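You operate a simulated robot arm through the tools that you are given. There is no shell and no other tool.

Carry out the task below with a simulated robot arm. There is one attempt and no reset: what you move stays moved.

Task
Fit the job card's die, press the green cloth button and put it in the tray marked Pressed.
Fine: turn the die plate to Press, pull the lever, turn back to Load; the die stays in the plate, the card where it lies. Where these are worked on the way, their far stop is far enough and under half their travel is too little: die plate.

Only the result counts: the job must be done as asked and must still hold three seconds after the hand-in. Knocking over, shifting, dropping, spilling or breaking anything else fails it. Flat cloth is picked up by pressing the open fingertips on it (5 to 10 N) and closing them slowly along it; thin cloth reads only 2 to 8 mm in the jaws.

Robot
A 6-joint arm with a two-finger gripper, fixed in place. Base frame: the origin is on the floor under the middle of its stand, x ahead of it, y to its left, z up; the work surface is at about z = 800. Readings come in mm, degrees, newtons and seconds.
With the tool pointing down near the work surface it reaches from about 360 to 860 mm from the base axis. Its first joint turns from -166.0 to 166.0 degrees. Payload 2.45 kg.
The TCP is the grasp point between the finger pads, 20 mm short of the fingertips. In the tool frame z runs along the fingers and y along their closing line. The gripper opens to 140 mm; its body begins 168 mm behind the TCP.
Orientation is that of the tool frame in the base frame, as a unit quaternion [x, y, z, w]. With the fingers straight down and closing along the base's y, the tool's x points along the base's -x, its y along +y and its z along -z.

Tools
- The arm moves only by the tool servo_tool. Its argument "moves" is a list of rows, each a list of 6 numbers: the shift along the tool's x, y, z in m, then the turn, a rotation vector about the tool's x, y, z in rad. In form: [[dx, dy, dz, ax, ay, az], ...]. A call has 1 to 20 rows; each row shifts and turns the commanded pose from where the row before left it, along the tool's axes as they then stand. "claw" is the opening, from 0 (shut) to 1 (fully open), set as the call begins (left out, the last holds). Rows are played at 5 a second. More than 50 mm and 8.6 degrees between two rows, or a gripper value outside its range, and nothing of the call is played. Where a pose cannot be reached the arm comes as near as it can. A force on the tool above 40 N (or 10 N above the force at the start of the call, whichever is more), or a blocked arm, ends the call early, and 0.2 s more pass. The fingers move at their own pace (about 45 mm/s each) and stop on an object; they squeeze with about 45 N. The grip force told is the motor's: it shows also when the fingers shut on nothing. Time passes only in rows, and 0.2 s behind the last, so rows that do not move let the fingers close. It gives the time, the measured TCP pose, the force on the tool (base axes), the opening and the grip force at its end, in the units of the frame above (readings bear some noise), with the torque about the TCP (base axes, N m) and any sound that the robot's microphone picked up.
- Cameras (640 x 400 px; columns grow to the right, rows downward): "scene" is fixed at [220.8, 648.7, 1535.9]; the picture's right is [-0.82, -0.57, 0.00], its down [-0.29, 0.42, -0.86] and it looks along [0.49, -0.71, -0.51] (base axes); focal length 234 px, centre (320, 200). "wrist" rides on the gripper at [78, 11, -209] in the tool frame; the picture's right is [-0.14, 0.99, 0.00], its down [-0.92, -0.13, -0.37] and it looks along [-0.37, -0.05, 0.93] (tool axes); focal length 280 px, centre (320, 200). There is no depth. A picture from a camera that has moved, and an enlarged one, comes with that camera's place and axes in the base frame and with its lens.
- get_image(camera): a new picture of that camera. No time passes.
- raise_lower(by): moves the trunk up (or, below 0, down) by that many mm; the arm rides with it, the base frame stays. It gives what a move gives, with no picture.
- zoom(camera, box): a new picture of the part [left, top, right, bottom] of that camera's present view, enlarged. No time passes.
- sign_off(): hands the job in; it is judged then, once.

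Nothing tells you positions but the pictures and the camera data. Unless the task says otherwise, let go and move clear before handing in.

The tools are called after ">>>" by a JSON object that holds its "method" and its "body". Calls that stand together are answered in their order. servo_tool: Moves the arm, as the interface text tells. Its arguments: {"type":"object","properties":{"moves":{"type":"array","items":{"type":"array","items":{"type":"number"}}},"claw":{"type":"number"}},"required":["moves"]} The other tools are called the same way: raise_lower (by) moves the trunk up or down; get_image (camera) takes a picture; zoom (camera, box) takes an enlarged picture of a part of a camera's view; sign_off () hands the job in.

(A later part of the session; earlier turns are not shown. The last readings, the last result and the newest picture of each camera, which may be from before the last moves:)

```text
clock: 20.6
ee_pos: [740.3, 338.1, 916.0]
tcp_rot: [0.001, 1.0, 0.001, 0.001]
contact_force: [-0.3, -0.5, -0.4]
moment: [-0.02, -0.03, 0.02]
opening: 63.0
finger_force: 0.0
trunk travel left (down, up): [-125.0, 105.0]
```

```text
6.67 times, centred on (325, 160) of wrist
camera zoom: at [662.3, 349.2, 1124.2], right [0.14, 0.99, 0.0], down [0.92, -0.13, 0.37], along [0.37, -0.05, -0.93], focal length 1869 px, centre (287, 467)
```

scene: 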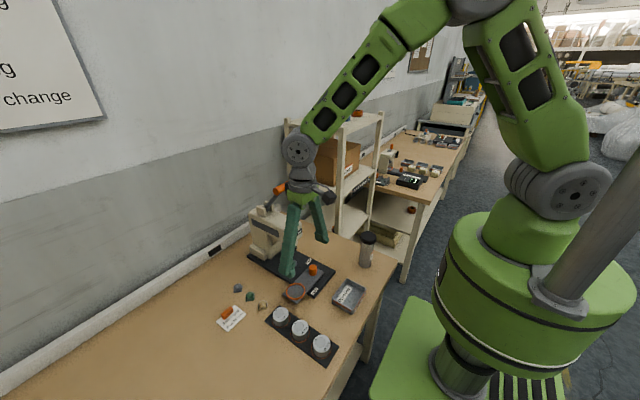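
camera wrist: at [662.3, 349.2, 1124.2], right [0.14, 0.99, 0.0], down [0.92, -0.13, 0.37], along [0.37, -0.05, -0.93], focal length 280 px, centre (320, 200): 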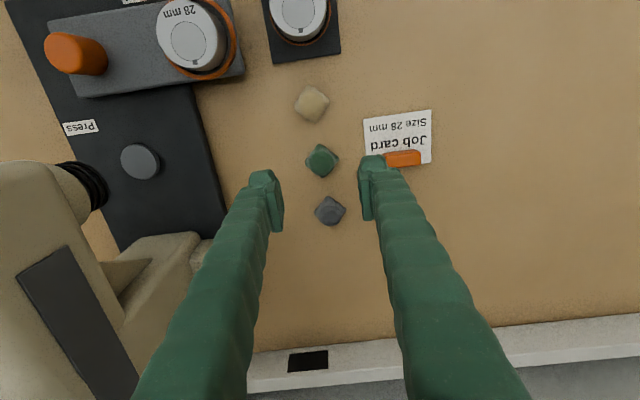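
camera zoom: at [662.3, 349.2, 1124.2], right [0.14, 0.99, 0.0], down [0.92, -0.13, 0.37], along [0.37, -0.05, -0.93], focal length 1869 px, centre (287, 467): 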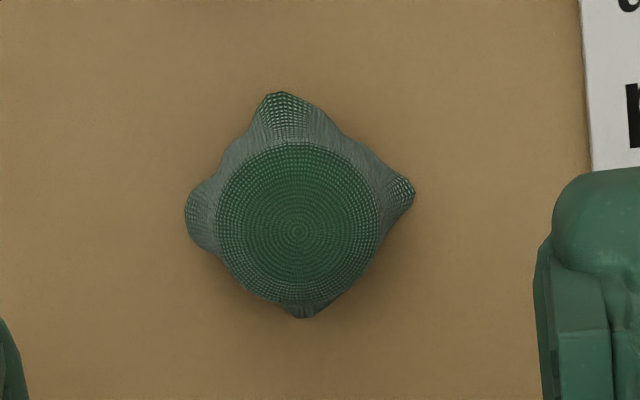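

The green button is about 28 mm across and 12 mm high, and its cloth corners point along ±x and ±y. I'll yaw the gripper 45° so the pads meet the flat sides and stay clear of the card, then check again.

>>> {"method": "servo_tool", "body": {"moves": [[0, 0, 0, 0, 0, 0.131], [0, 0, 0, 0, 0, 0.131], [0, 0, 0, 0, 0, 0.131], [0, 0, 0, 0, 0, 0.131], [0, 0, 0, 0, 0, 0.131], [0, 0, 0, 0, 0, 0.13], [0, 0, 0.02, 0, 0, 0], [0, 0, 0.02, 0, 0, 0], [0, 0, 0, 0, 0, 0], [0, 0, 0, 0, 0, 0]], "claw": 0.42}}

>>> {"method": "get_image", "body": {"camera": "wrist"}}

>>> {"method": "zoom", "body": {"camera": "wrist", "box": [250, 130, 390, 230]}}

>>> {"method": "zoom", "body": {"camera": "scene", "box": [220, 270, 300, 330]}}

```text
clock: 22.9
ee_pos: [742.3, 339.9, 877.4]
tcp_rot: [0.384, 0.924, 0.001, 0.0]
contact_force: [0.7, -0.4, -0.2]
moment: [0.01, 0.02, 0.0]
opening: 58.8
finger_force: 0.0
trunk travel left (down, up): [-125.0, 105.0]
```

```text
taken
camera wrist: at [694.8, 402.6, 1085.3], right [0.8, 0.6, 0.0], down [0.56, -0.74, 0.37], along [0.22, -0.29, -0.93], focal length 280 px, centre (320, 200)
```

wrist: 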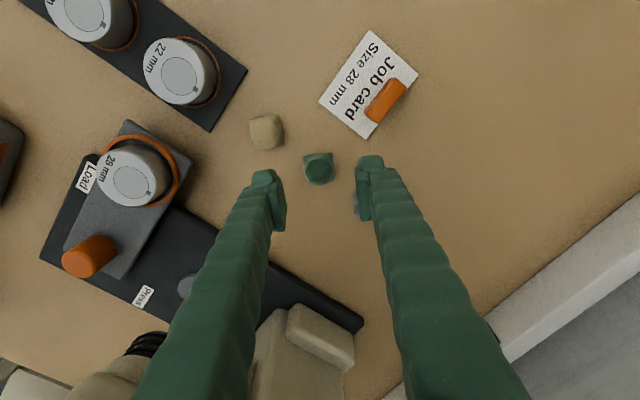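

```text
4.00 times, centred on (320, 180) of wrist
camera zoom: at [694.8, 402.6, 1085.3], right [0.8, 0.6, 0.0], down [0.56, -0.74, 0.37], along [0.22, -0.29, -0.93], focal length 1122 px, centre (320, 280)
```

zoom: 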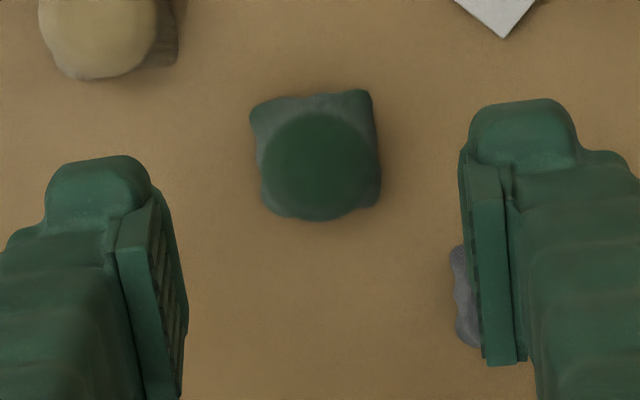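

```text
6.67 times, centred on (260, 300) of scene
camera zoom: at [220.8, 648.7, 1535.9], right [-0.82, -0.57, 0.0], down [-0.29, 0.42, -0.86], along [0.49, -0.71, -0.51], focal length 1561 px, centre (720, -467)
```

zoom: 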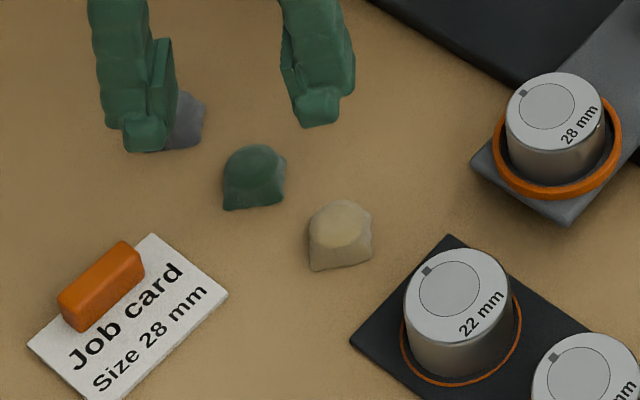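

The button is within 1 mm of the TCP. I'll descend gradually until the fingertips are just above the bench and then close.

>>> {"method": "servo_tool", "body": {"moves": [[0.0004, -0.0008, 0.02, 0, 0, 0], [0, 0, 0.018, 0, 0, 0], [0, 0, 0.01, 0, 0, 0], [0, 0, 0, 0, 0, 0], [0, 0, 0, 0, 0, 0]], "claw": 0.4}}

>>> {"method": "zoom", "body": {"camera": "wrist", "box": [250, 130, 390, 230]}}

>>> {"method": "zoom", "body": {"camera": "scene", "box": [220, 270, 300, 330]}}

```text
clock: 24.1
ee_pos: [740.4, 340.3, 828.3]
tcp_rot: [0.383, 0.924, 0.001, 0.0]
contact_force: [0.5, -0.3, -0.4]
moment: [0.0, 0.0, -0.02]
opening: 55.9
finger_force: 0.1
trunk travel left (down, up): [-125.0, 105.0]
```

```text
4.00 times, centred on (320, 180) of wrist
camera zoom: at [692.7, 403.2, 1036.7], right [0.8, 0.6, 0.0], down [0.56, -0.74, 0.37], along [0.22, -0.29, -0.93], focal length 1122 px, centre (320, 280)
```

zoom: 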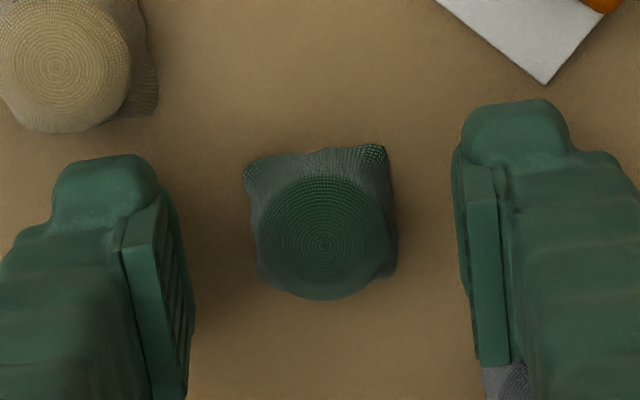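

```text
6.67 times, centred on (260, 300) of scene
camera zoom: at [220.8, 648.7, 1535.9], right [-0.82, -0.57, 0.0], down [-0.29, 0.42, -0.86], along [0.49, -0.71, -0.51], focal length 1561 px, centre (720, -467)
```

zoom: 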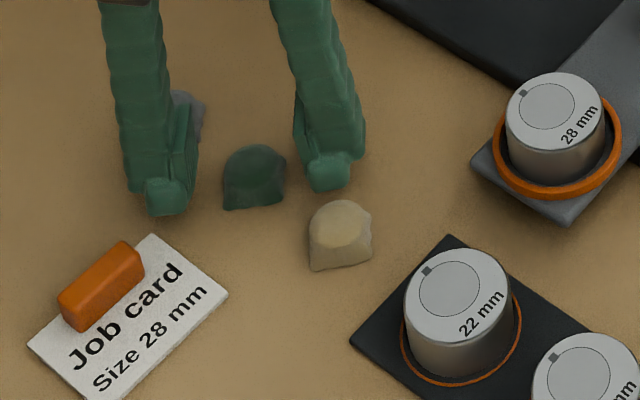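

>>> {"method": "servo_tool", "body": {"moves": [[0, 0, 0.003, 0, 0, 0], [0, 0, 0.002, 0, 0, 0], [0, 0, 0, 0, 0, 0]]}}

>>> {"method": "servo_tool", "body": {"moves": [[0, 0, 0, 0, 0, 0], [0, 0, 0, 0, 0, 0], [0, 0, 0, 0, 0, 0], [0, 0, 0, 0, 0, 0]], "claw": 0.15}}

>>> {"method": "zoom", "body": {"camera": "wrist", "box": [250, 130, 390, 230]}}

>>> {"method": "zoom", "body": {"camera": "scene", "box": [220, 270, 300, 330]}}

```text
clock: 24.9
ee_pos: [741.1, 339.8, 823.3]
tcp_rot: [0.383, 0.924, 0.0, 0.001]
contact_force: [0.5, 0.0, -0.8]
moment: [0.01, 0.0, 0.02]
opening: 56.3
finger_force: 0.0
trunk travel left (down, up): [-125.0, 105.0]
```

```text
clock: 25.9
ee_pos: [741.8, 340.1, 824.5]
tcp_rot: [0.384, 0.924, 0.001, 0.0]
contact_force: [-0.2, -0.6, -0.3]
moment: [-0.01, -0.01, -0.01]
opening: 23.5
finger_force: 42.4
trunk travel left (down, up): [-125.0, 105.0]
```

```text
4.00 times, centred on (320, 180) of wrist
camera zoom: at [693.2, 402.7, 1032.0], right [0.8, 0.6, 0.0], down [0.56, -0.74, 0.37], along [0.22, -0.29, -0.93], focal length 1122 px, centre (320, 280)
```

zoom: 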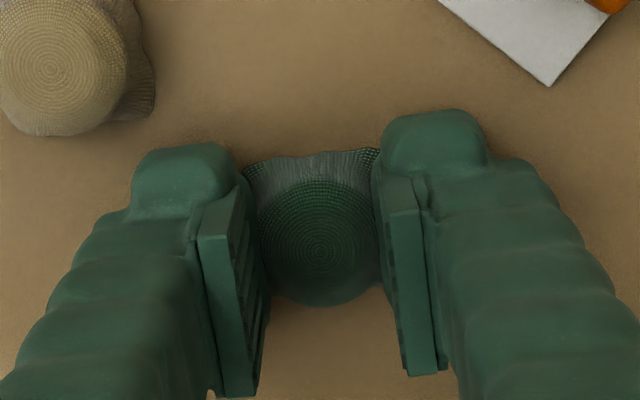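

```text
6.67 times, centred on (260, 300) of scene
camera zoom: at [220.8, 648.7, 1535.9], right [-0.82, -0.57, 0.0], down [-0.29, 0.42, -0.86], along [0.49, -0.71, -0.51], focal length 1561 px, centre (720, -467)
```

zoom: 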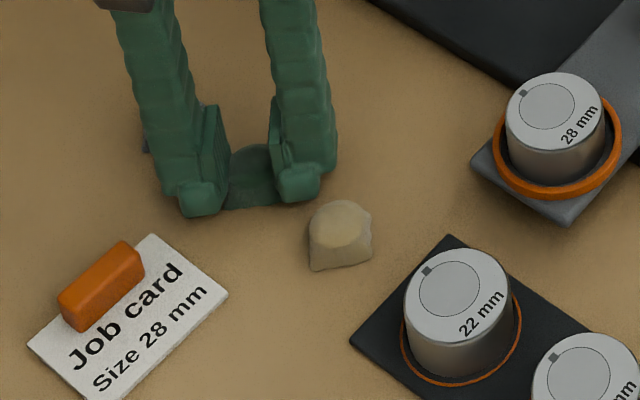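

The grip on the button holds at 23.5 mm and 42 N. I'm lifting gently.

>>> {"method": "servo_tool", "body": {"moves": [[0, 0, -0.005, 0, 0, 0], [0, 0, -0.01, 0, 0, 0], [0, 0, -0.02, 0, 0, 0], [0, 0, -0.03, 0, 0, 0], [0, 0, -0.035, 0, 0, 0], [0, 0, 0, 0, 0, 0]]}}

>>> {"method": "get_image", "body": {"camera": "wrist"}}

>>> {"method": "zoom", "body": {"camera": "scene", "box": [210, 230, 310, 330]}}

```text
clock: 27.2
ee_pos: [739.8, 338.4, 924.3]
tcp_rot: [0.383, 0.924, 0.001, 0.002]
contact_force: [-0.7, 0.2, -0.4]
moment: [0.0, 0.0, 0.01]
opening: 22.7
finger_force: 44.8
trunk travel left (down, up): [-125.0, 105.0]
```

```text
taken
camera wrist: at [692.5, 401.7, 1132.4], right [0.8, 0.6, 0.0], down [0.56, -0.74, 0.37], along [0.22, -0.29, -0.93], focal length 280 px, centre (320, 200)
```

wrist: 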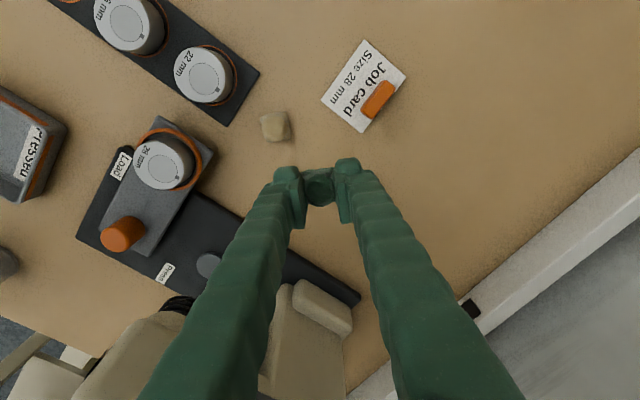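

```text
4.00 times, centred on (260, 280) of scene
camera zoom: at [220.8, 648.7, 1535.9], right [-0.82, -0.57, 0.0], down [-0.29, 0.42, -0.86], along [0.49, -0.71, -0.51], focal length 936 px, centre (560, -120)
```

zoom: 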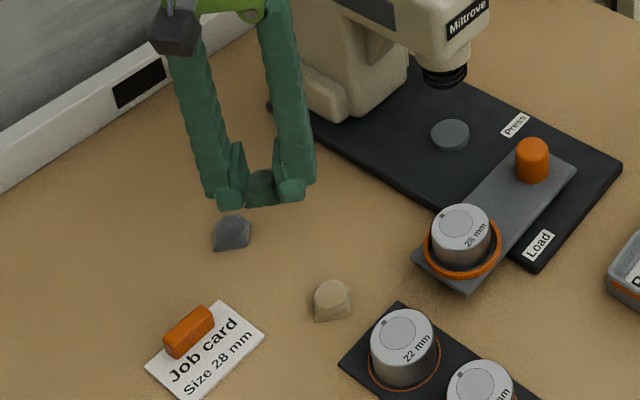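

The button is in hand. I'm carrying it to above the die.

>>> {"method": "servo_tool", "body": {"moves": [[0.007, -0.0403, 0, 0, 0, 0], [0.007, -0.0403, 0, 0, 0, 0], [0.007, -0.0403, 0, 0, 0, 0], [0.0069, -0.0402, 0, 0, 0, 0], [0, 0, 0, 0, 0, 0], [0, 0, 0, 0, 0, 0]]}}

>>> {"method": "get_image", "body": {"camera": "wrist"}}

>>> {"method": "zoom", "body": {"camera": "wrist", "box": [230, 110, 390, 240]}}

>>> {"method": "zoom", "body": {"camera": "scene", "box": [270, 250, 330, 310]}}

```text
clock: 28.6
ee_pos: [604.3, 246.8, 925.6]
tcp_rot: [0.383, 0.924, 0.0, 0.0]
contact_force: [-0.4, 0.1, 0.1]
moment: [-0.03, 0.04, 0.03]
opening: 22.8
finger_force: 44.9
trunk travel left (down, up): [-125.0, 105.0]
```

```text
taken
camera wrist: at [557.2, 310.7, 1133.0], right [0.8, 0.6, 0.0], down [0.56, -0.74, 0.37], along [0.22, -0.29, -0.93], focal length 280 px, centre (320, 200)
```

wrist: 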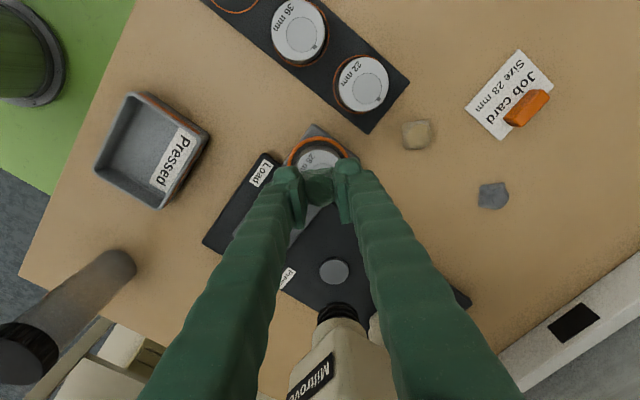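

```text
3.08 times, centred on (310, 175) of wrist
camera zoom: at [557.2, 310.7, 1133.0], right [0.8, 0.6, 0.0], down [0.56, -0.74, 0.37], along [0.22, -0.29, -0.93], focal length 863 px, centre (351, 277)
```

zoom: 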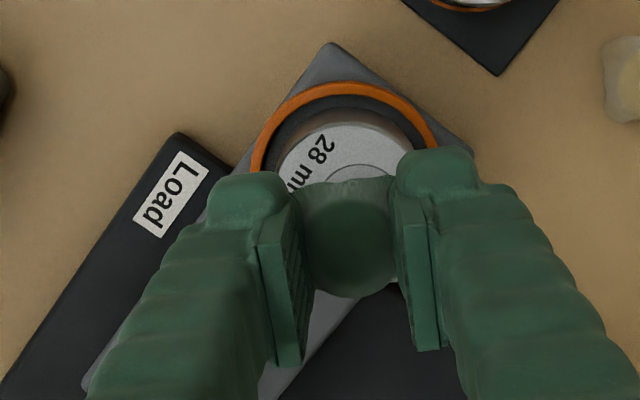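

```text
6.67 times, centred on (300, 280) of scene
camera zoom: at [220.8, 648.7, 1535.9], right [-0.82, -0.57, 0.0], down [-0.29, 0.42, -0.86], along [0.49, -0.71, -0.51], focal length 1561 px, centre (453, -333)
```

zoom: 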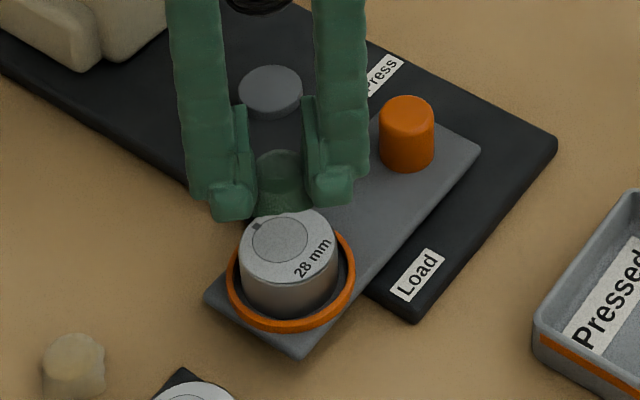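

The button needs about a 3 mm shift to sit over the die centre. I'll adjust and lower to just above the die.

>>> {"method": "servo_tool", "body": {"moves": [[-0.0032, -0.0003, 0, 0, 0, 0], [0, 0, 0.02, 0, 0, 0], [0, 0, 0.015, 0, 0, 0], [0, 0, 0, 0, 0, 0], [0, 0, 0, 0, 0, 0]]}}

>>> {"method": "zoom", "body": {"camera": "wrist", "box": [230, 110, 390, 240]}}

>>> {"method": "zoom", "body": {"camera": "scene", "box": [275, 260, 325, 310]}}

```text
clock: 29.9
ee_pos: [608.7, 243.6, 887.6]
tcp_rot: [0.383, 0.924, 0.001, 0.001]
contact_force: [-0.5, 0.6, 0.2]
moment: [-0.01, 0.01, 0.04]
opening: 22.6
finger_force: 44.8
trunk travel left (down, up): [-125.0, 105.0]
```

```text
3.08 times, centred on (310, 175) of wrist
camera zoom: at [561.1, 307.3, 1096.2], right [0.8, 0.6, 0.0], down [0.56, -0.74, 0.37], along [0.22, -0.29, -0.93], focal length 863 px, centre (351, 277)
```

zoom: 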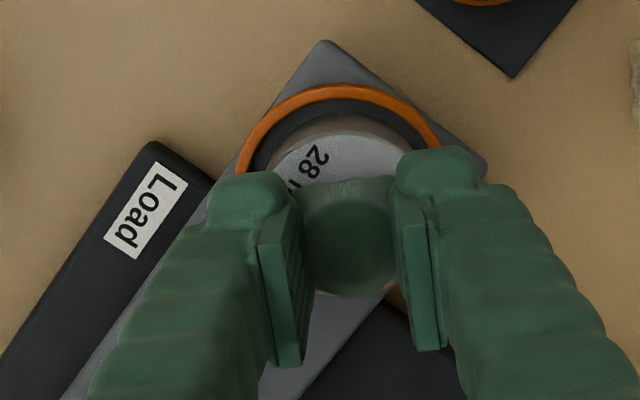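

```text
8.00 times, centred on (300, 285) of scene
camera zoom: at [220.8, 648.7, 1535.9], right [-0.82, -0.57, 0.0], down [-0.29, 0.42, -0.86], along [0.49, -0.71, -0.51], focal length 1873 px, centre (480, -480)
```

zoom: 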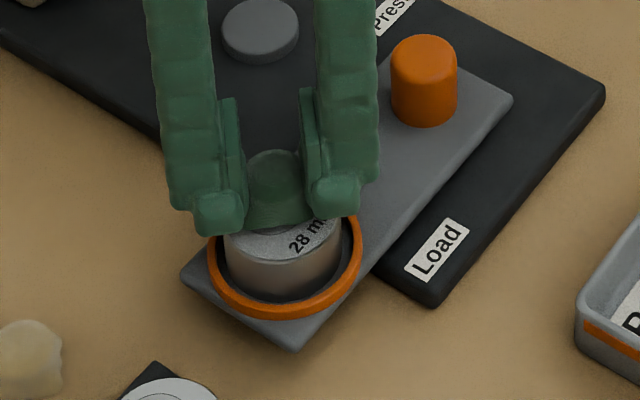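

The button is within about 1.5 mm of centre. I'll make a fine correction and then lower to contact.

>>> {"method": "servo_tool", "body": {"moves": [[0.0012, -0.001, 0.003, 0, 0, 0], [0, 0, 0.003, 0, 0, 0], [0, 0, 0.0015, 0, 0, 0], [0, 0, 0, 0, 0, 0]]}}

>>> {"method": "zoom", "body": {"camera": "scene", "box": [275, 260, 325, 310]}}

>>> {"method": "zoom", "body": {"camera": "wrist", "box": [230, 110, 390, 240]}}

```text
clock: 30.9
ee_pos: [607.0, 243.1, 880.1]
tcp_rot: [0.383, 0.924, 0.001, 0.001]
contact_force: [-0.2, 0.2, -0.1]
moment: [0.0, -0.03, -0.01]
opening: 22.7
finger_force: 45.3
trunk travel left (down, up): [-125.0, 105.0]
```

```text
8.00 times, centred on (300, 285) of scene
camera zoom: at [220.8, 648.7, 1535.9], right [-0.82, -0.57, 0.0], down [-0.29, 0.42, -0.86], along [0.49, -0.71, -0.51], focal length 1873 px, centre (480, -480)
```

zoom: 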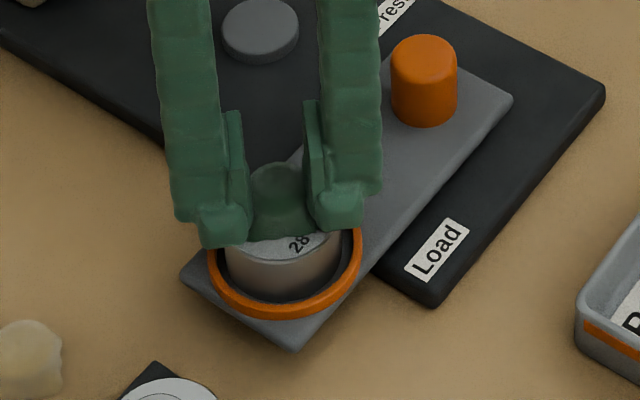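

```text
3.08 times, centred on (310, 175) of wrist
camera zoom: at [559.8, 307.0, 1088.9], right [0.8, 0.6, 0.0], down [0.56, -0.74, 0.37], along [0.22, -0.29, -0.93], focal length 863 px, centre (351, 277)
```

zoom: 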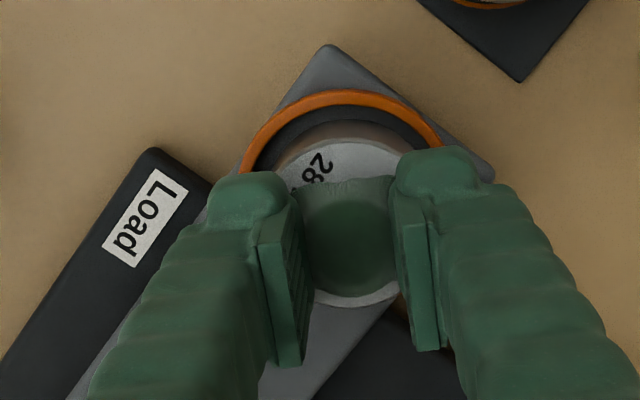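

No contact yet. I'll keep going in 1 mm steps.

>>> {"method": "servo_tool", "body": {"moves": [[0, 0, 0.001, 0, 0, 0], [0, 0, 0.001, 0, 0, 0], [0, 0, 0, 0, 0, 0]]}}

>>> {"method": "zoom", "body": {"camera": "scene", "box": [280, 265, 320, 300]}}

```text
clock: 31.6
ee_pos: [607.7, 243.6, 880.6]
tcp_rot: [0.384, 0.924, 0.001, 0.001]
contact_force: [-0.1, -2.0, 15.0]
moment: [-0.03, 0.02, 0.01]
opening: 22.8
finger_force: 45.2
trunk travel left (down, up): [-125.0, 105.0]
```

```text
11.43 times, centred on (300, 282) of scene
camera zoom: at [220.8, 648.7, 1535.9], right [-0.82, -0.57, 0.0], down [-0.29, 0.42, -0.86], along [0.49, -0.71, -0.51], focal length 2676 px, centre (549, -743)
```

zoom: 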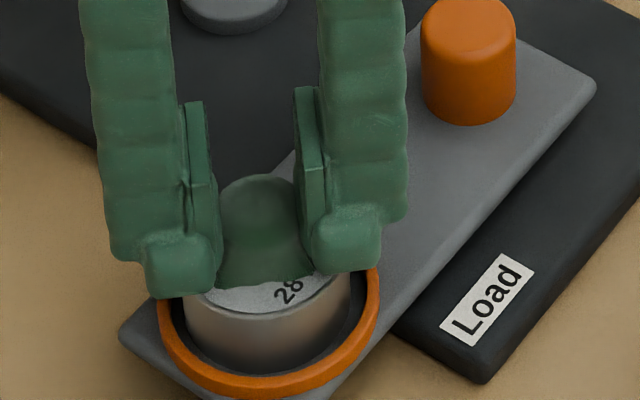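

Contact shows 15 N, so the button is on the die. I'll relieve the force slightly, open and lift clear.

>>> {"method": "servo_tool", "body": {"moves": [[0, 0, -0.001, 0, 0, 0], [0, 0, 0, 0, 0, 0]]}}

>>> {"method": "servo_tool", "body": {"moves": [[0, 0, 0, 0, 0, 0], [0, 0, 0, 0, 0, 0], [0, 0, 0, 0, 0, 0]], "claw": 0.4}}

>>> {"method": "zoom", "body": {"camera": "scene", "box": [280, 265, 320, 300]}}

>>> {"method": "zoom", "body": {"camera": "wrist", "box": [230, 110, 390, 240]}}

```text
clock: 32.2
ee_pos: [605.9, 243.6, 879.6]
tcp_rot: [0.383, 0.924, 0.001, 0.0]
contact_force: [1.6, 1.3, 9.9]
moment: [0.03, -0.02, -0.05]
opening: 22.6
finger_force: 44.7
trunk travel left (down, up): [-125.0, 105.0]
```

```text
clock: 33.0
ee_pos: [606.1, 243.2, 880.7]
tcp_rot: [0.384, 0.923, 0.001, 0.001]
contact_force: [0.1, 0.1, 0.4]
moment: [0.01, 0.0, -0.01]
opening: 55.6
finger_force: 0.1
trunk travel left (down, up): [-125.0, 105.0]
```

```text
11.43 times, centred on (300, 282) of scene
camera zoom: at [220.8, 648.7, 1535.9], right [-0.82, -0.57, 0.0], down [-0.29, 0.42, -0.86], along [0.49, -0.71, -0.51], focal length 2676 px, centre (549, -743)
```

zoom: 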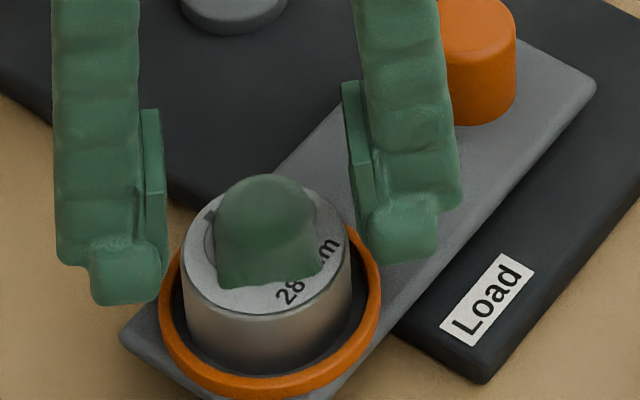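

```text
3.08 times, centred on (310, 175) of wrist
camera zoom: at [559.7, 306.9, 1088.2], right [0.8, 0.6, 0.0], down [0.56, -0.74, 0.37], along [0.22, -0.29, -0.93], focal length 863 px, centre (351, 277)
```

zoom: 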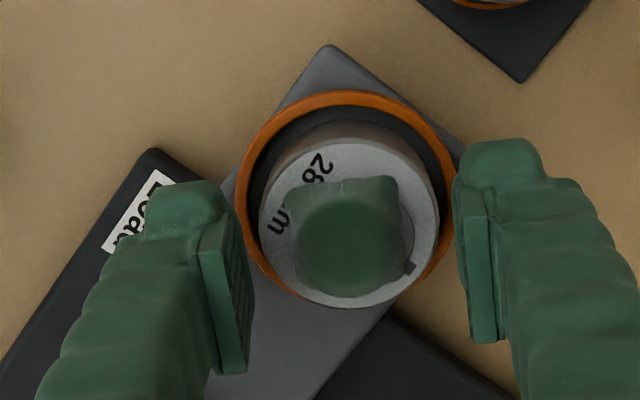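

The button has been released onto the die. I'll lift straight up and check how well it's centred.

>>> {"method": "servo_tool", "body": {"moves": [[0, 0, -0.01, 0, 0, 0], [0, 0, -0.02, 0, 0, 0], [0, 0, -0.03, 0, 0, 0], [0, 0, -0.03, 0, 0, 0], [0, 0, 0, 0, 0, 0], [0, 0, 0, 0, 0, 0]]}}

>>> {"method": "zoom", "body": {"camera": "wrist", "box": [280, 125, 360, 185]}}

>>> {"method": "zoom", "body": {"camera": "scene", "box": [275, 265, 320, 305]}}

```text
clock: 34.5
ee_pos: [607.4, 243.1, 970.5]
tcp_rot: [0.384, 0.924, 0.001, 0.0]
contact_force: [0.3, -0.8, -0.2]
moment: [-0.01, 0.01, 0.03]
opening: 55.9
finger_force: 0.1
trunk travel left (down, up): [-125.0, 105.0]
```

```text
6.67 times, centred on (320, 155) of wrist
camera zoom: at [559.7, 306.6, 1178.6], right [0.8, 0.6, 0.0], down [0.56, -0.74, 0.37], along [0.22, -0.29, -0.93], focal length 1869 px, centre (320, 500)
```

zoom: 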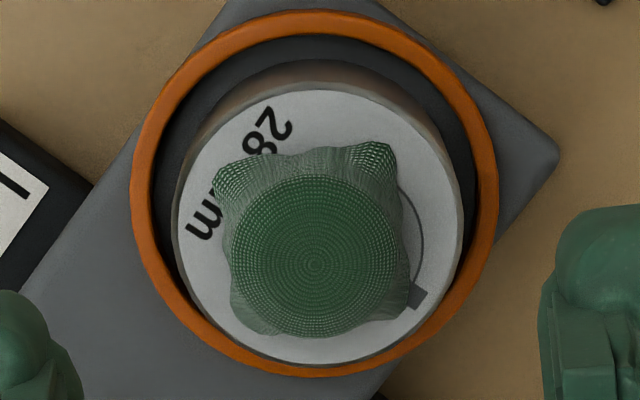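

```text
10.00 times, centred on (298, 285) of scene
camera zoom: at [220.8, 648.7, 1535.9], right [-0.82, -0.57, 0.0], down [-0.29, 0.42, -0.86], along [0.49, -0.71, -0.51], focal length 2341 px, centre (545, -650)
```

zoom: 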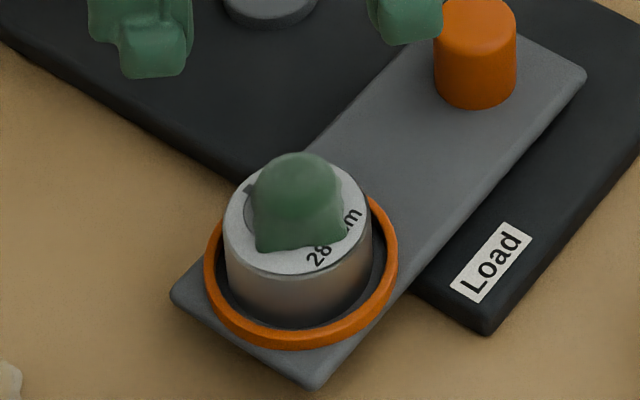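

The button sits about 2–3 mm from the die centre. Next is the plate: I'll undo the yaw, move over the orange pivot knob and measure it.

>>> {"method": "servo_tool", "body": {"moves": [[0, 0, -0.01, 0, 0, -0.131], [0, 0, 0, 0, 0, -0.131], [0, 0, 0, 0, 0, -0.131], [0, 0, 0, 0, 0, -0.131], [0, 0, 0, 0, 0, -0.131], [0, 0, 0, 0, 0, -0.131], [0, -0.034, 0, 0, 0, 0], [0, -0.034, 0, 0, 0, 0], [0, -0.034, 0, 0, 0, 0], [0, 0, 0, 0, 0, 0], [0, 0, 0, 0, 0, 0]], "claw": 0.5}}

>>> {"method": "get_image", "body": {"camera": "wrist"}}

>>> {"method": "get_image", "body": {"camera": "scene"}}

```text
clock: 36.9
ee_pos: [608.5, 140.7, 982.3]
tcp_rot: [0.0, 1.0, 0.0, 0.001]
contact_force: [0.3, 0.8, 0.3]
moment: [0.0, 0.0, -0.02]
opening: 70.2
finger_force: 0.0
trunk travel left (down, up): [-125.0, 105.0]
```

```text
taken
camera wrist: at [530.6, 152.6, 1189.2], right [0.14, 0.99, 0.0], down [0.92, -0.13, 0.37], along [0.37, -0.05, -0.93], focal length 280 px, centre (320, 200)
```

wrist: 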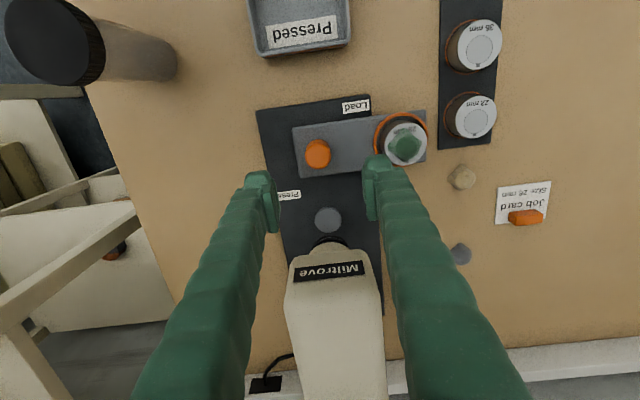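

```text
taken
```

scene: 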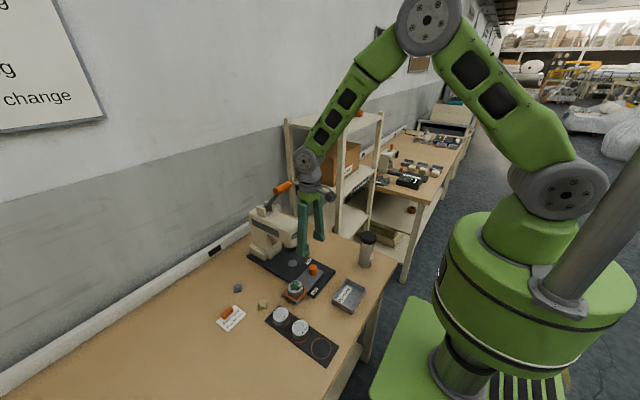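

The knob and press head are in view. I'll zoom in to measure the knob and judge the clearance to the press head.

>>> {"method": "zoom", "body": {"camera": "wrist", "box": [240, 90, 440, 250]}}

>>> {"method": "zoom", "body": {"camera": "scene", "box": [230, 160, 350, 300]}}

```text
2.50 times, centred on (340, 170) of wrist
camera zoom: at [530.6, 152.6, 1189.2], right [0.14, 0.99, 0.0], down [0.92, -0.13, 0.37], along [0.37, -0.05, -0.93], focal length 701 px, centre (270, 275)
```

zoom: 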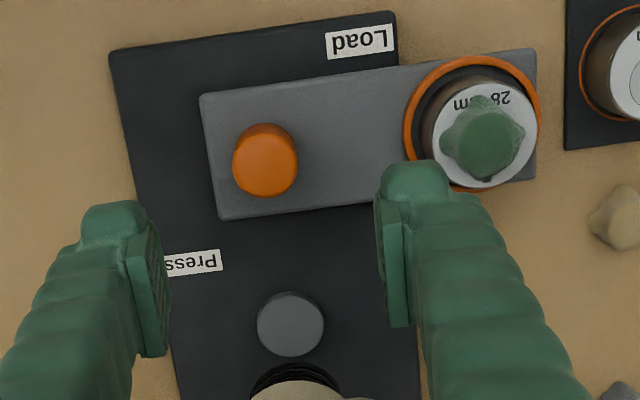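

```text
2.86 times, centred on (290, 230) of scene
camera zoom: at [220.8, 648.7, 1535.9], right [-0.82, -0.57, 0.0], down [-0.29, 0.42, -0.86], along [0.49, -0.71, -0.51], focal length 669 px, centre (406, 114)
```

zoom: 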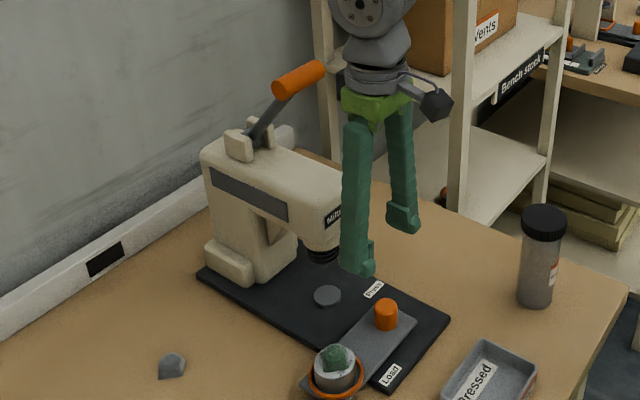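

The knob centre is near (605.5, 140) with its top at about z 859, and there's enough clearance to the press head. I'll yaw −45°, centre on the knob and descend partway.

>>> {"method": "servo_tool", "body": {"moves": [[0.003, -0.0007, 0, 0, 0, 0], [0, 0, 0, 0, 0, -0.131], [0, 0, 0, 0, 0, -0.131], [0, 0, 0, 0, 0, -0.131], [0, 0, 0, 0, 0, -0.131], [0, 0, 0, 0, 0, -0.131], [0, 0, 0, 0, 0, -0.131], [0, 0, 0.03, 0, 0, 0], [0, 0, 0.03, 0, 0, 0], [0, 0, 0.03, 0, 0, 0], [0, 0, 0, 0, 0, 0], [0, 0, 0, 0, 0, 0]], "claw": 0.45}}

>>> {"method": "get_image", "body": {"camera": "wrist"}}

>>> {"method": "zoom", "body": {"camera": "scene", "box": [260, 220, 360, 310]}}

```text
clock: 39.5
ee_pos: [604.8, 139.2, 889.1]
tcp_rot: [-0.384, 0.923, 0.0, 0.001]
contact_force: [-1.0, 0.5, 0.0]
moment: [0.02, -0.03, -0.02]
opening: 63.1
finger_force: 0.0
trunk travel left (down, up): [-125.0, 105.0]
```

```text
taken
camera wrist: at [541.2, 92.1, 1097.8], right [-0.6, 0.8, 0.0], down [0.74, 0.56, 0.37], along [0.3, 0.22, -0.93], focal length 280 px, centre (320, 200)
```

wrist: 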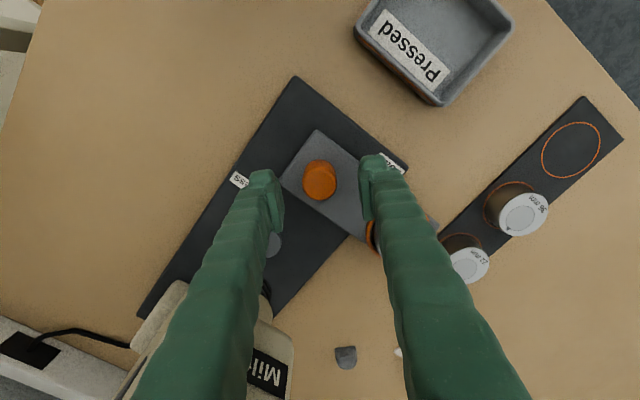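

```text
4.44 times, centred on (310, 265) of scene
camera zoom: at [220.8, 648.7, 1535.9], right [-0.82, -0.57, 0.0], down [-0.29, 0.42, -0.86], along [0.49, -0.71, -0.51], focal length 1040 px, centre (364, -89)
```

zoom: 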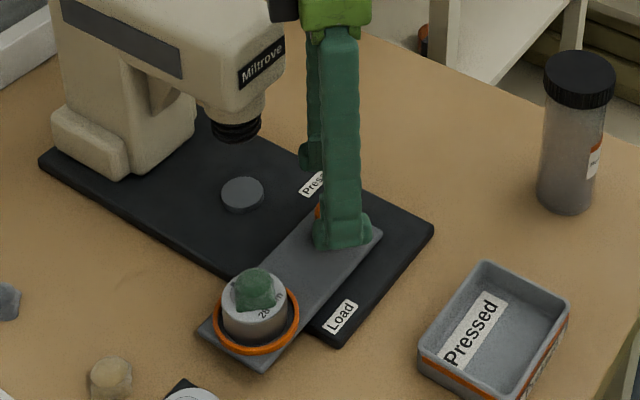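

>>> {"method": "zoom", "body": {"camera": "wrist", "box": [250, 130, 390, 230]}}

```text
4.00 times, centred on (320, 180) of wrist
camera zoom: at [541.2, 92.1, 1097.8], right [-0.6, 0.8, 0.0], down [0.74, 0.56, 0.37], along [0.3, 0.22, -0.93], focal length 1122 px, centre (320, 280)
```

zoom: 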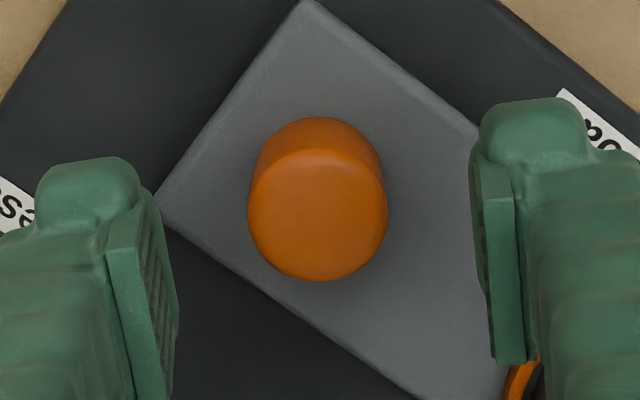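

The knob is centred between the pads. I'll descend around it and close.

>>> {"method": "servo_tool", "body": {"moves": [[0, 0, 0.015, 0, 0, 0], [0, 0, 0.012, 0, 0, 0], [0, 0, 0.007, 0, 0, 0], [0, 0, 0, 0, 0, 0], [0, 0, 0, 0, 0, 0]]}}

>>> {"method": "zoom", "body": {"camera": "scene", "box": [280, 230, 350, 300]}}

```text
clock: 40.6
ee_pos: [603.7, 139.3, 855.6]
tcp_rot: [-0.383, 0.924, -0.001, 0.001]
contact_force: [0.8, 0.0, 0.5]
moment: [0.01, 0.01, 0.0]
opening: 62.9
finger_force: 0.0
trunk travel left (down, up): [-125.0, 105.0]
```

```text
5.71 times, centred on (315, 265) of scene
camera zoom: at [220.8, 648.7, 1535.9], right [-0.82, -0.57, 0.0], down [-0.29, 0.42, -0.86], along [0.49, -0.71, -0.51], focal length 1338 px, centre (349, -171)
```

zoom: 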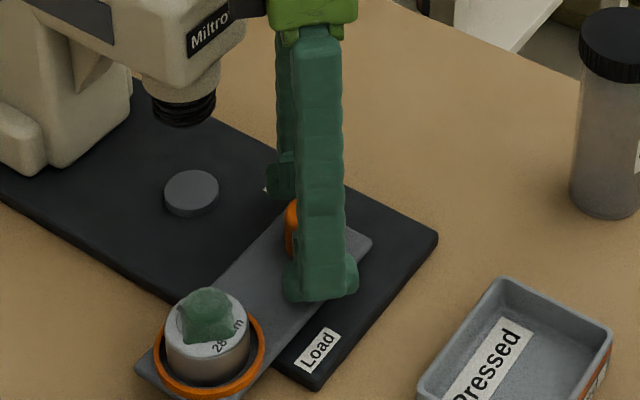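

>>> {"method": "servo_tool", "body": {"moves": [[-0.001, -0.0003, 0.001, 0, 0, 0], [0, 0, 0, 0, 0, 0]]}}

>>> {"method": "servo_tool", "body": {"moves": [[0, 0, 0, 0, 0, 0], [0, 0, 0, 0, 0, 0], [0, 0, 0, 0, 0, 0], [0, 0, 0, 0, 0, 0]], "claw": 0.1}}

```text
clock: 41.2
ee_pos: [605.1, 140.0, 856.4]
tcp_rot: [-0.383, 0.924, 0.001, 0.001]
contact_force: [-0.2, 0.5, -0.1]
moment: [0.01, 0.02, -0.02]
opening: 63.0
finger_force: 0.0
trunk travel left (down, up): [-125.0, 105.0]
```

```text
clock: 42.2
ee_pos: [606.0, 139.4, 854.5]
tcp_rot: [-0.382, 0.924, 0.0, 0.001]
contact_force: [2.6, -3.5, -1.6]
moment: [0.0, -0.07, 0.02]
opening: 30.4
finger_force: 42.6
trunk travel left (down, up): [-125.0, 105.0]
```

The knob is gripped at 30.4 mm. I'll try a small clockwise twist, watching the torque and whether the plate follows.

>>> {"method": "servo_tool", "body": {"moves": [[0, 0, 0, 0, 0, 0.05], [0, 0, 0, 0, 0, 0.05], [0, 0, 0, 0, 0, 0.05], [0, 0, 0, 0, 0, 0]]}}

>>> {"method": "zoom", "body": {"camera": "scene", "box": [250, 210, 350, 310]}}

```text
clock: 43.2
ee_pos: [606.1, 139.6, 854.9]
tcp_rot: [-0.313, 0.95, 0.001, 0.001]
contact_force: [5.6, -5.9, -4.1]
moment: [-0.01, -0.13, 0.03]
opening: 30.2
finger_force: 44.9
trunk travel left (down, up): [-125.0, 105.0]
```

```text
4.00 times, centred on (300, 260) of scene
camera zoom: at [220.8, 648.7, 1535.9], right [-0.82, -0.57, 0.0], down [-0.29, 0.42, -0.86], along [0.49, -0.71, -0.51], focal length 936 px, centre (400, -40)
```

zoom: 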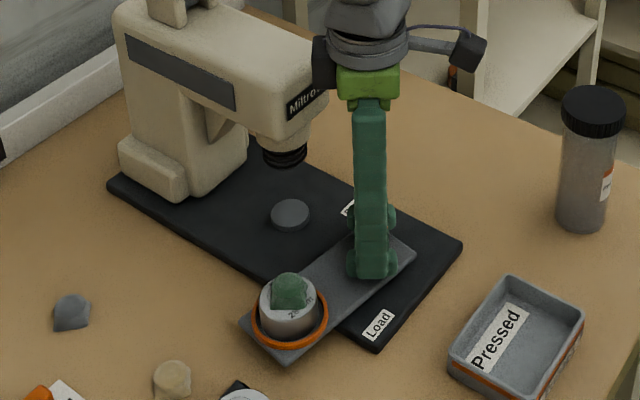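

The plate follows the knob with little torque. I'll continue the twist in steps.

>>> {"method": "servo_tool", "body": {"moves": [[0, 0, 0, 0, 0, 0.07], [0, 0, 0, 0, 0, 0.07], [0, 0, 0, 0, 0, 0.07], [0, 0, 0, 0, 0, 0.07], [0, 0, 0, 0, 0, 0.07], [0, 0, 0, 0, 0, 0.07], [0, 0, 0, 0, 0, 0.07], [0, 0, 0, 0, 0, 0.07], [0, 0, 0, 0, 0, 0.07], [0, 0, 0, 0, 0, 0]]}}

>>> {"method": "zoom", "body": {"camera": "scene", "box": [250, 210, 350, 310]}}

```text
clock: 45.5
ee_pos: [605.4, 139.9, 855.5]
tcp_rot: [-0.003, 1.0, 0.001, 0.0]
contact_force: [8.6, -12.2, -8.3]
moment: [-0.14, -0.31, 0.03]
opening: 30.5
finger_force: 45.4
trunk travel left (down, up): [-125.0, 105.0]
```

```text
4.00 times, centred on (300, 260) of scene
camera zoom: at [220.8, 648.7, 1535.9], right [-0.82, -0.57, 0.0], down [-0.29, 0.42, -0.86], along [0.49, -0.71, -0.51], focal length 936 px, centre (400, -40)
```

zoom: 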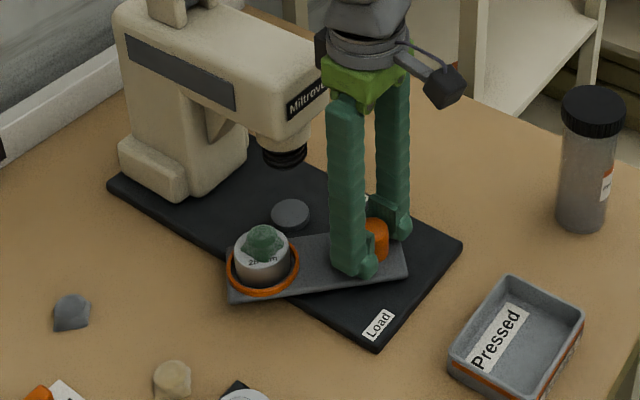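

The plate is halfway round. A slight side force is building up, so I'll nudge the axis by half a millimetre and continue.

>>> {"method": "servo_tool", "body": {"moves": [[-0.0006, -0.0008, 0.0005, 0, 0, 0.0], [0, 0, 0, 0, 0, 0.07], [0, 0, 0, 0, 0, 0.07], [0, 0, 0, 0, 0, 0.07], [0, 0, 0, 0, 0, 0.07], [0, 0, 0, 0, 0, 0.07], [0, 0, 0, 0, 0, 0.07], [0, 0, 0, 0, 0, 0]]}}

>>> {"method": "zoom", "body": {"camera": "scene", "box": [250, 210, 350, 310]}}

```text
clock: 47.2
ee_pos: [604.6, 140.8, 854.7]
tcp_rot: [0.204, 0.979, 0.001, 0.002]
contact_force: [-1.5, 2.8, 4.7]
moment: [0.02, 0.06, -0.01]
opening: 30.2
finger_force: 44.6
trunk travel left (down, up): [-125.0, 105.0]
```

```text
4.00 times, centred on (300, 260) of scene
camera zoom: at [220.8, 648.7, 1535.9], right [-0.82, -0.57, 0.0], down [-0.29, 0.42, -0.86], along [0.49, -0.71, -0.51], focal length 936 px, centre (400, -40)
```

zoom: 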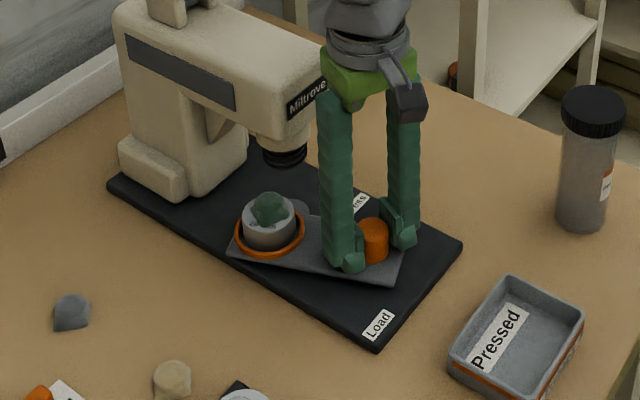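

About 69° done and the button clears the ram. I'll go on towards the stop, watching the torque.

>>> {"method": "servo_tool", "body": {"moves": [[0, 0, 0, 0, 0, 0.06], [0, 0, 0, 0, 0, 0.06], [0, 0, 0, 0, 0, 0.06], [0, 0, 0, 0, 0, 0.06], [0, 0, 0, 0, 0, 0.05], [0, 0, 0, 0, 0, 0]]}}

>>> {"method": "zoom", "body": {"camera": "scene", "box": [250, 210, 350, 310]}}

```text
clock: 48.6
ee_pos: [605.0, 139.3, 854.9]
tcp_rot: [0.344, 0.939, 0.001, 0.001]
contact_force: [-3.7, -2.9, 8.0]
moment: [-0.04, 0.07, -0.06]
opening: 30.3
finger_force: 45.1
trunk travel left (down, up): [-125.0, 105.0]
```

```text
4.00 times, centred on (300, 260) of scene
camera zoom: at [220.8, 648.7, 1535.9], right [-0.82, -0.57, 0.0], down [-0.29, 0.42, -0.86], along [0.49, -0.71, -0.51], focal length 936 px, centre (400, -40)
```

zoom: 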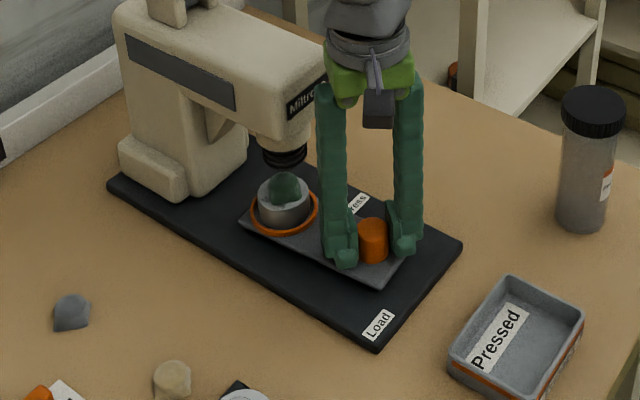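

>>> {"method": "servo_tool", "body": {"moves": [[0, 0, 0, 0, 0, 0.03], [0, 0, 0, 0, 0, 0.03], [0, 0, 0, 0, 0, 0.03], [0, 0, 0, 0, 0, 0]]}}

>>> {"method": "zoom", "body": {"camera": "scene", "box": [260, 220, 340, 290]}}

```text
clock: 49.6
ee_pos: [605.5, 140.3, 855.8]
tcp_rot: [0.387, 0.922, 0.001, 0.001]
contact_force: [-1.4, -7.1, 9.4]
moment: [-0.28, -0.13, 0.3]
opening: 30.5
finger_force: 45.2
trunk travel left (down, up): [-125.0, 105.0]
```

```text
5.71 times, centred on (300, 255) of scene
camera zoom: at [220.8, 648.7, 1535.9], right [-0.82, -0.57, 0.0], down [-0.29, 0.42, -0.86], along [0.49, -0.71, -0.51], focal length 1338 px, centre (434, -114)
```

zoom: 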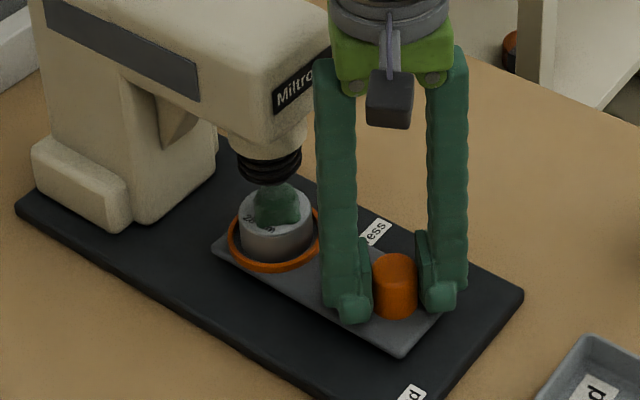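

The torque has risen to 0.3 Nm at about 90°, which suggests the stop. One more tiny push will confirm it.

>>> {"method": "servo_tool", "body": {"moves": [[0, 0, 0, 0, 0, 0.03], [0, 0, 0, 0, 0, 0.0]]}}

>>> {"method": "zoom", "body": {"camera": "scene", "box": [260, 220, 340, 290]}}

>>> {"method": "get_image", "body": {"camera": "wrist"}}

```text
clock: 50.2
ee_pos: [604.4, 139.6, 855.1]
tcp_rot: [0.4, 0.916, 0.001, 0.0]
contact_force: [-2.7, -4.2, 6.1]
moment: [-0.1, -0.02, 0.31]
opening: 30.4
finger_force: 45.4
trunk travel left (down, up): [-125.0, 105.0]
```

```text
5.71 times, centred on (300, 255) of scene
camera zoom: at [220.8, 648.7, 1535.9], right [-0.82, -0.57, 0.0], down [-0.29, 0.42, -0.86], along [0.49, -0.71, -0.51], focal length 1338 px, centre (434, -114)
```

zoom: 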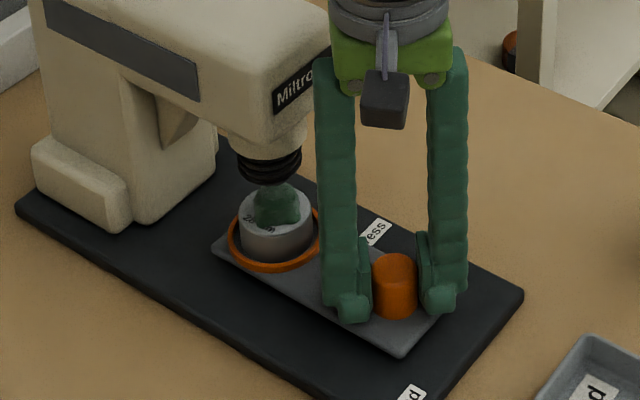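

```text
taken
camera wrist: at [560.0, 204.6, 1062.7], right [0.82, 0.57, 0.0], down [0.53, -0.76, 0.37], along [0.21, -0.3, -0.93], focal length 280 px, centre (320, 200)
```

wrist: 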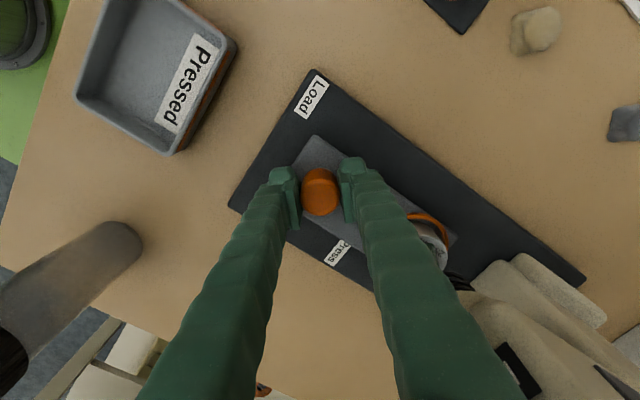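

The gripper slipped on the knob without the plate moving, so the plate is at its Press stop. I'll release the knob, rise straight up and back off to look at the lever.

>>> {"method": "servo_tool", "body": {"moves": [[0, 0, 0, 0, 0, 0], [0, 0, 0, 0, 0, 0], [0, 0, 0, 0, 0, 0]], "claw": 0.45}}

>>> {"method": "servo_tool", "body": {"moves": [[0, 0, -0.02, 0, 0, 0], [0, 0, -0.03, 0, 0, 0], [0, 0, -0.04, 0, 0, 0], [0, 0, -0.04, 0, 0, 0], [0, 0, -0.04, 0, 0, 0], [0, 0, 0, 0, 0, 0]]}}

>>> {"method": "get_image", "body": {"camera": "wrist"}}

>>> {"method": "zoom", "body": {"camera": "scene", "box": [230, 160, 350, 300]}}

```text
clock: 51.0
ee_pos: [606.1, 140.5, 854.8]
tcp_rot: [0.4, 0.916, 0.001, 0.001]
contact_force: [-1.1, 0.4, 0.3]
moment: [0.03, -0.01, 0.0]
opening: 62.8
finger_force: 0.1
trunk travel left (down, up): [-125.0, 105.0]
```

```text
clock: 52.5
ee_pos: [605.4, 139.2, 1026.8]
tcp_rot: [0.401, 0.916, 0.001, 0.0]
contact_force: [-0.8, 0.2, 1.0]
moment: [-0.01, 0.01, 0.0]
opening: 63.0
finger_force: 0.0
trunk travel left (down, up): [-125.0, 105.0]
```

```text
taken
camera wrist: at [559.3, 204.6, 1235.3], right [0.82, 0.57, 0.0], down [0.53, -0.76, 0.37], along [0.21, -0.3, -0.93], focal length 280 px, centre (320, 200)
```

wrist: 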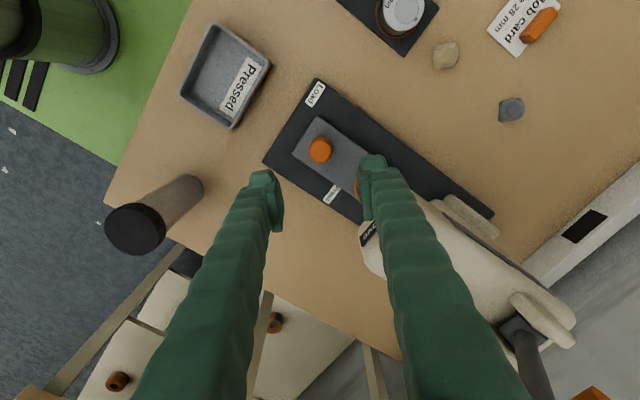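

```text
2.86 times, centred on (290, 230) of scene
camera zoom: at [220.8, 648.7, 1535.9], right [-0.82, -0.57, 0.0], down [-0.29, 0.42, -0.86], along [0.49, -0.71, -0.51], focal length 669 px, centre (406, 114)
```

zoom: 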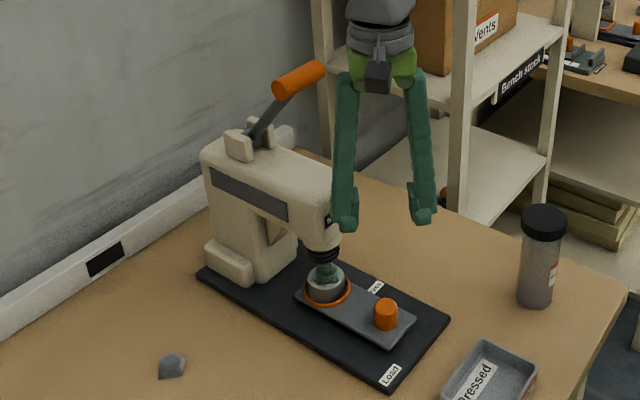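

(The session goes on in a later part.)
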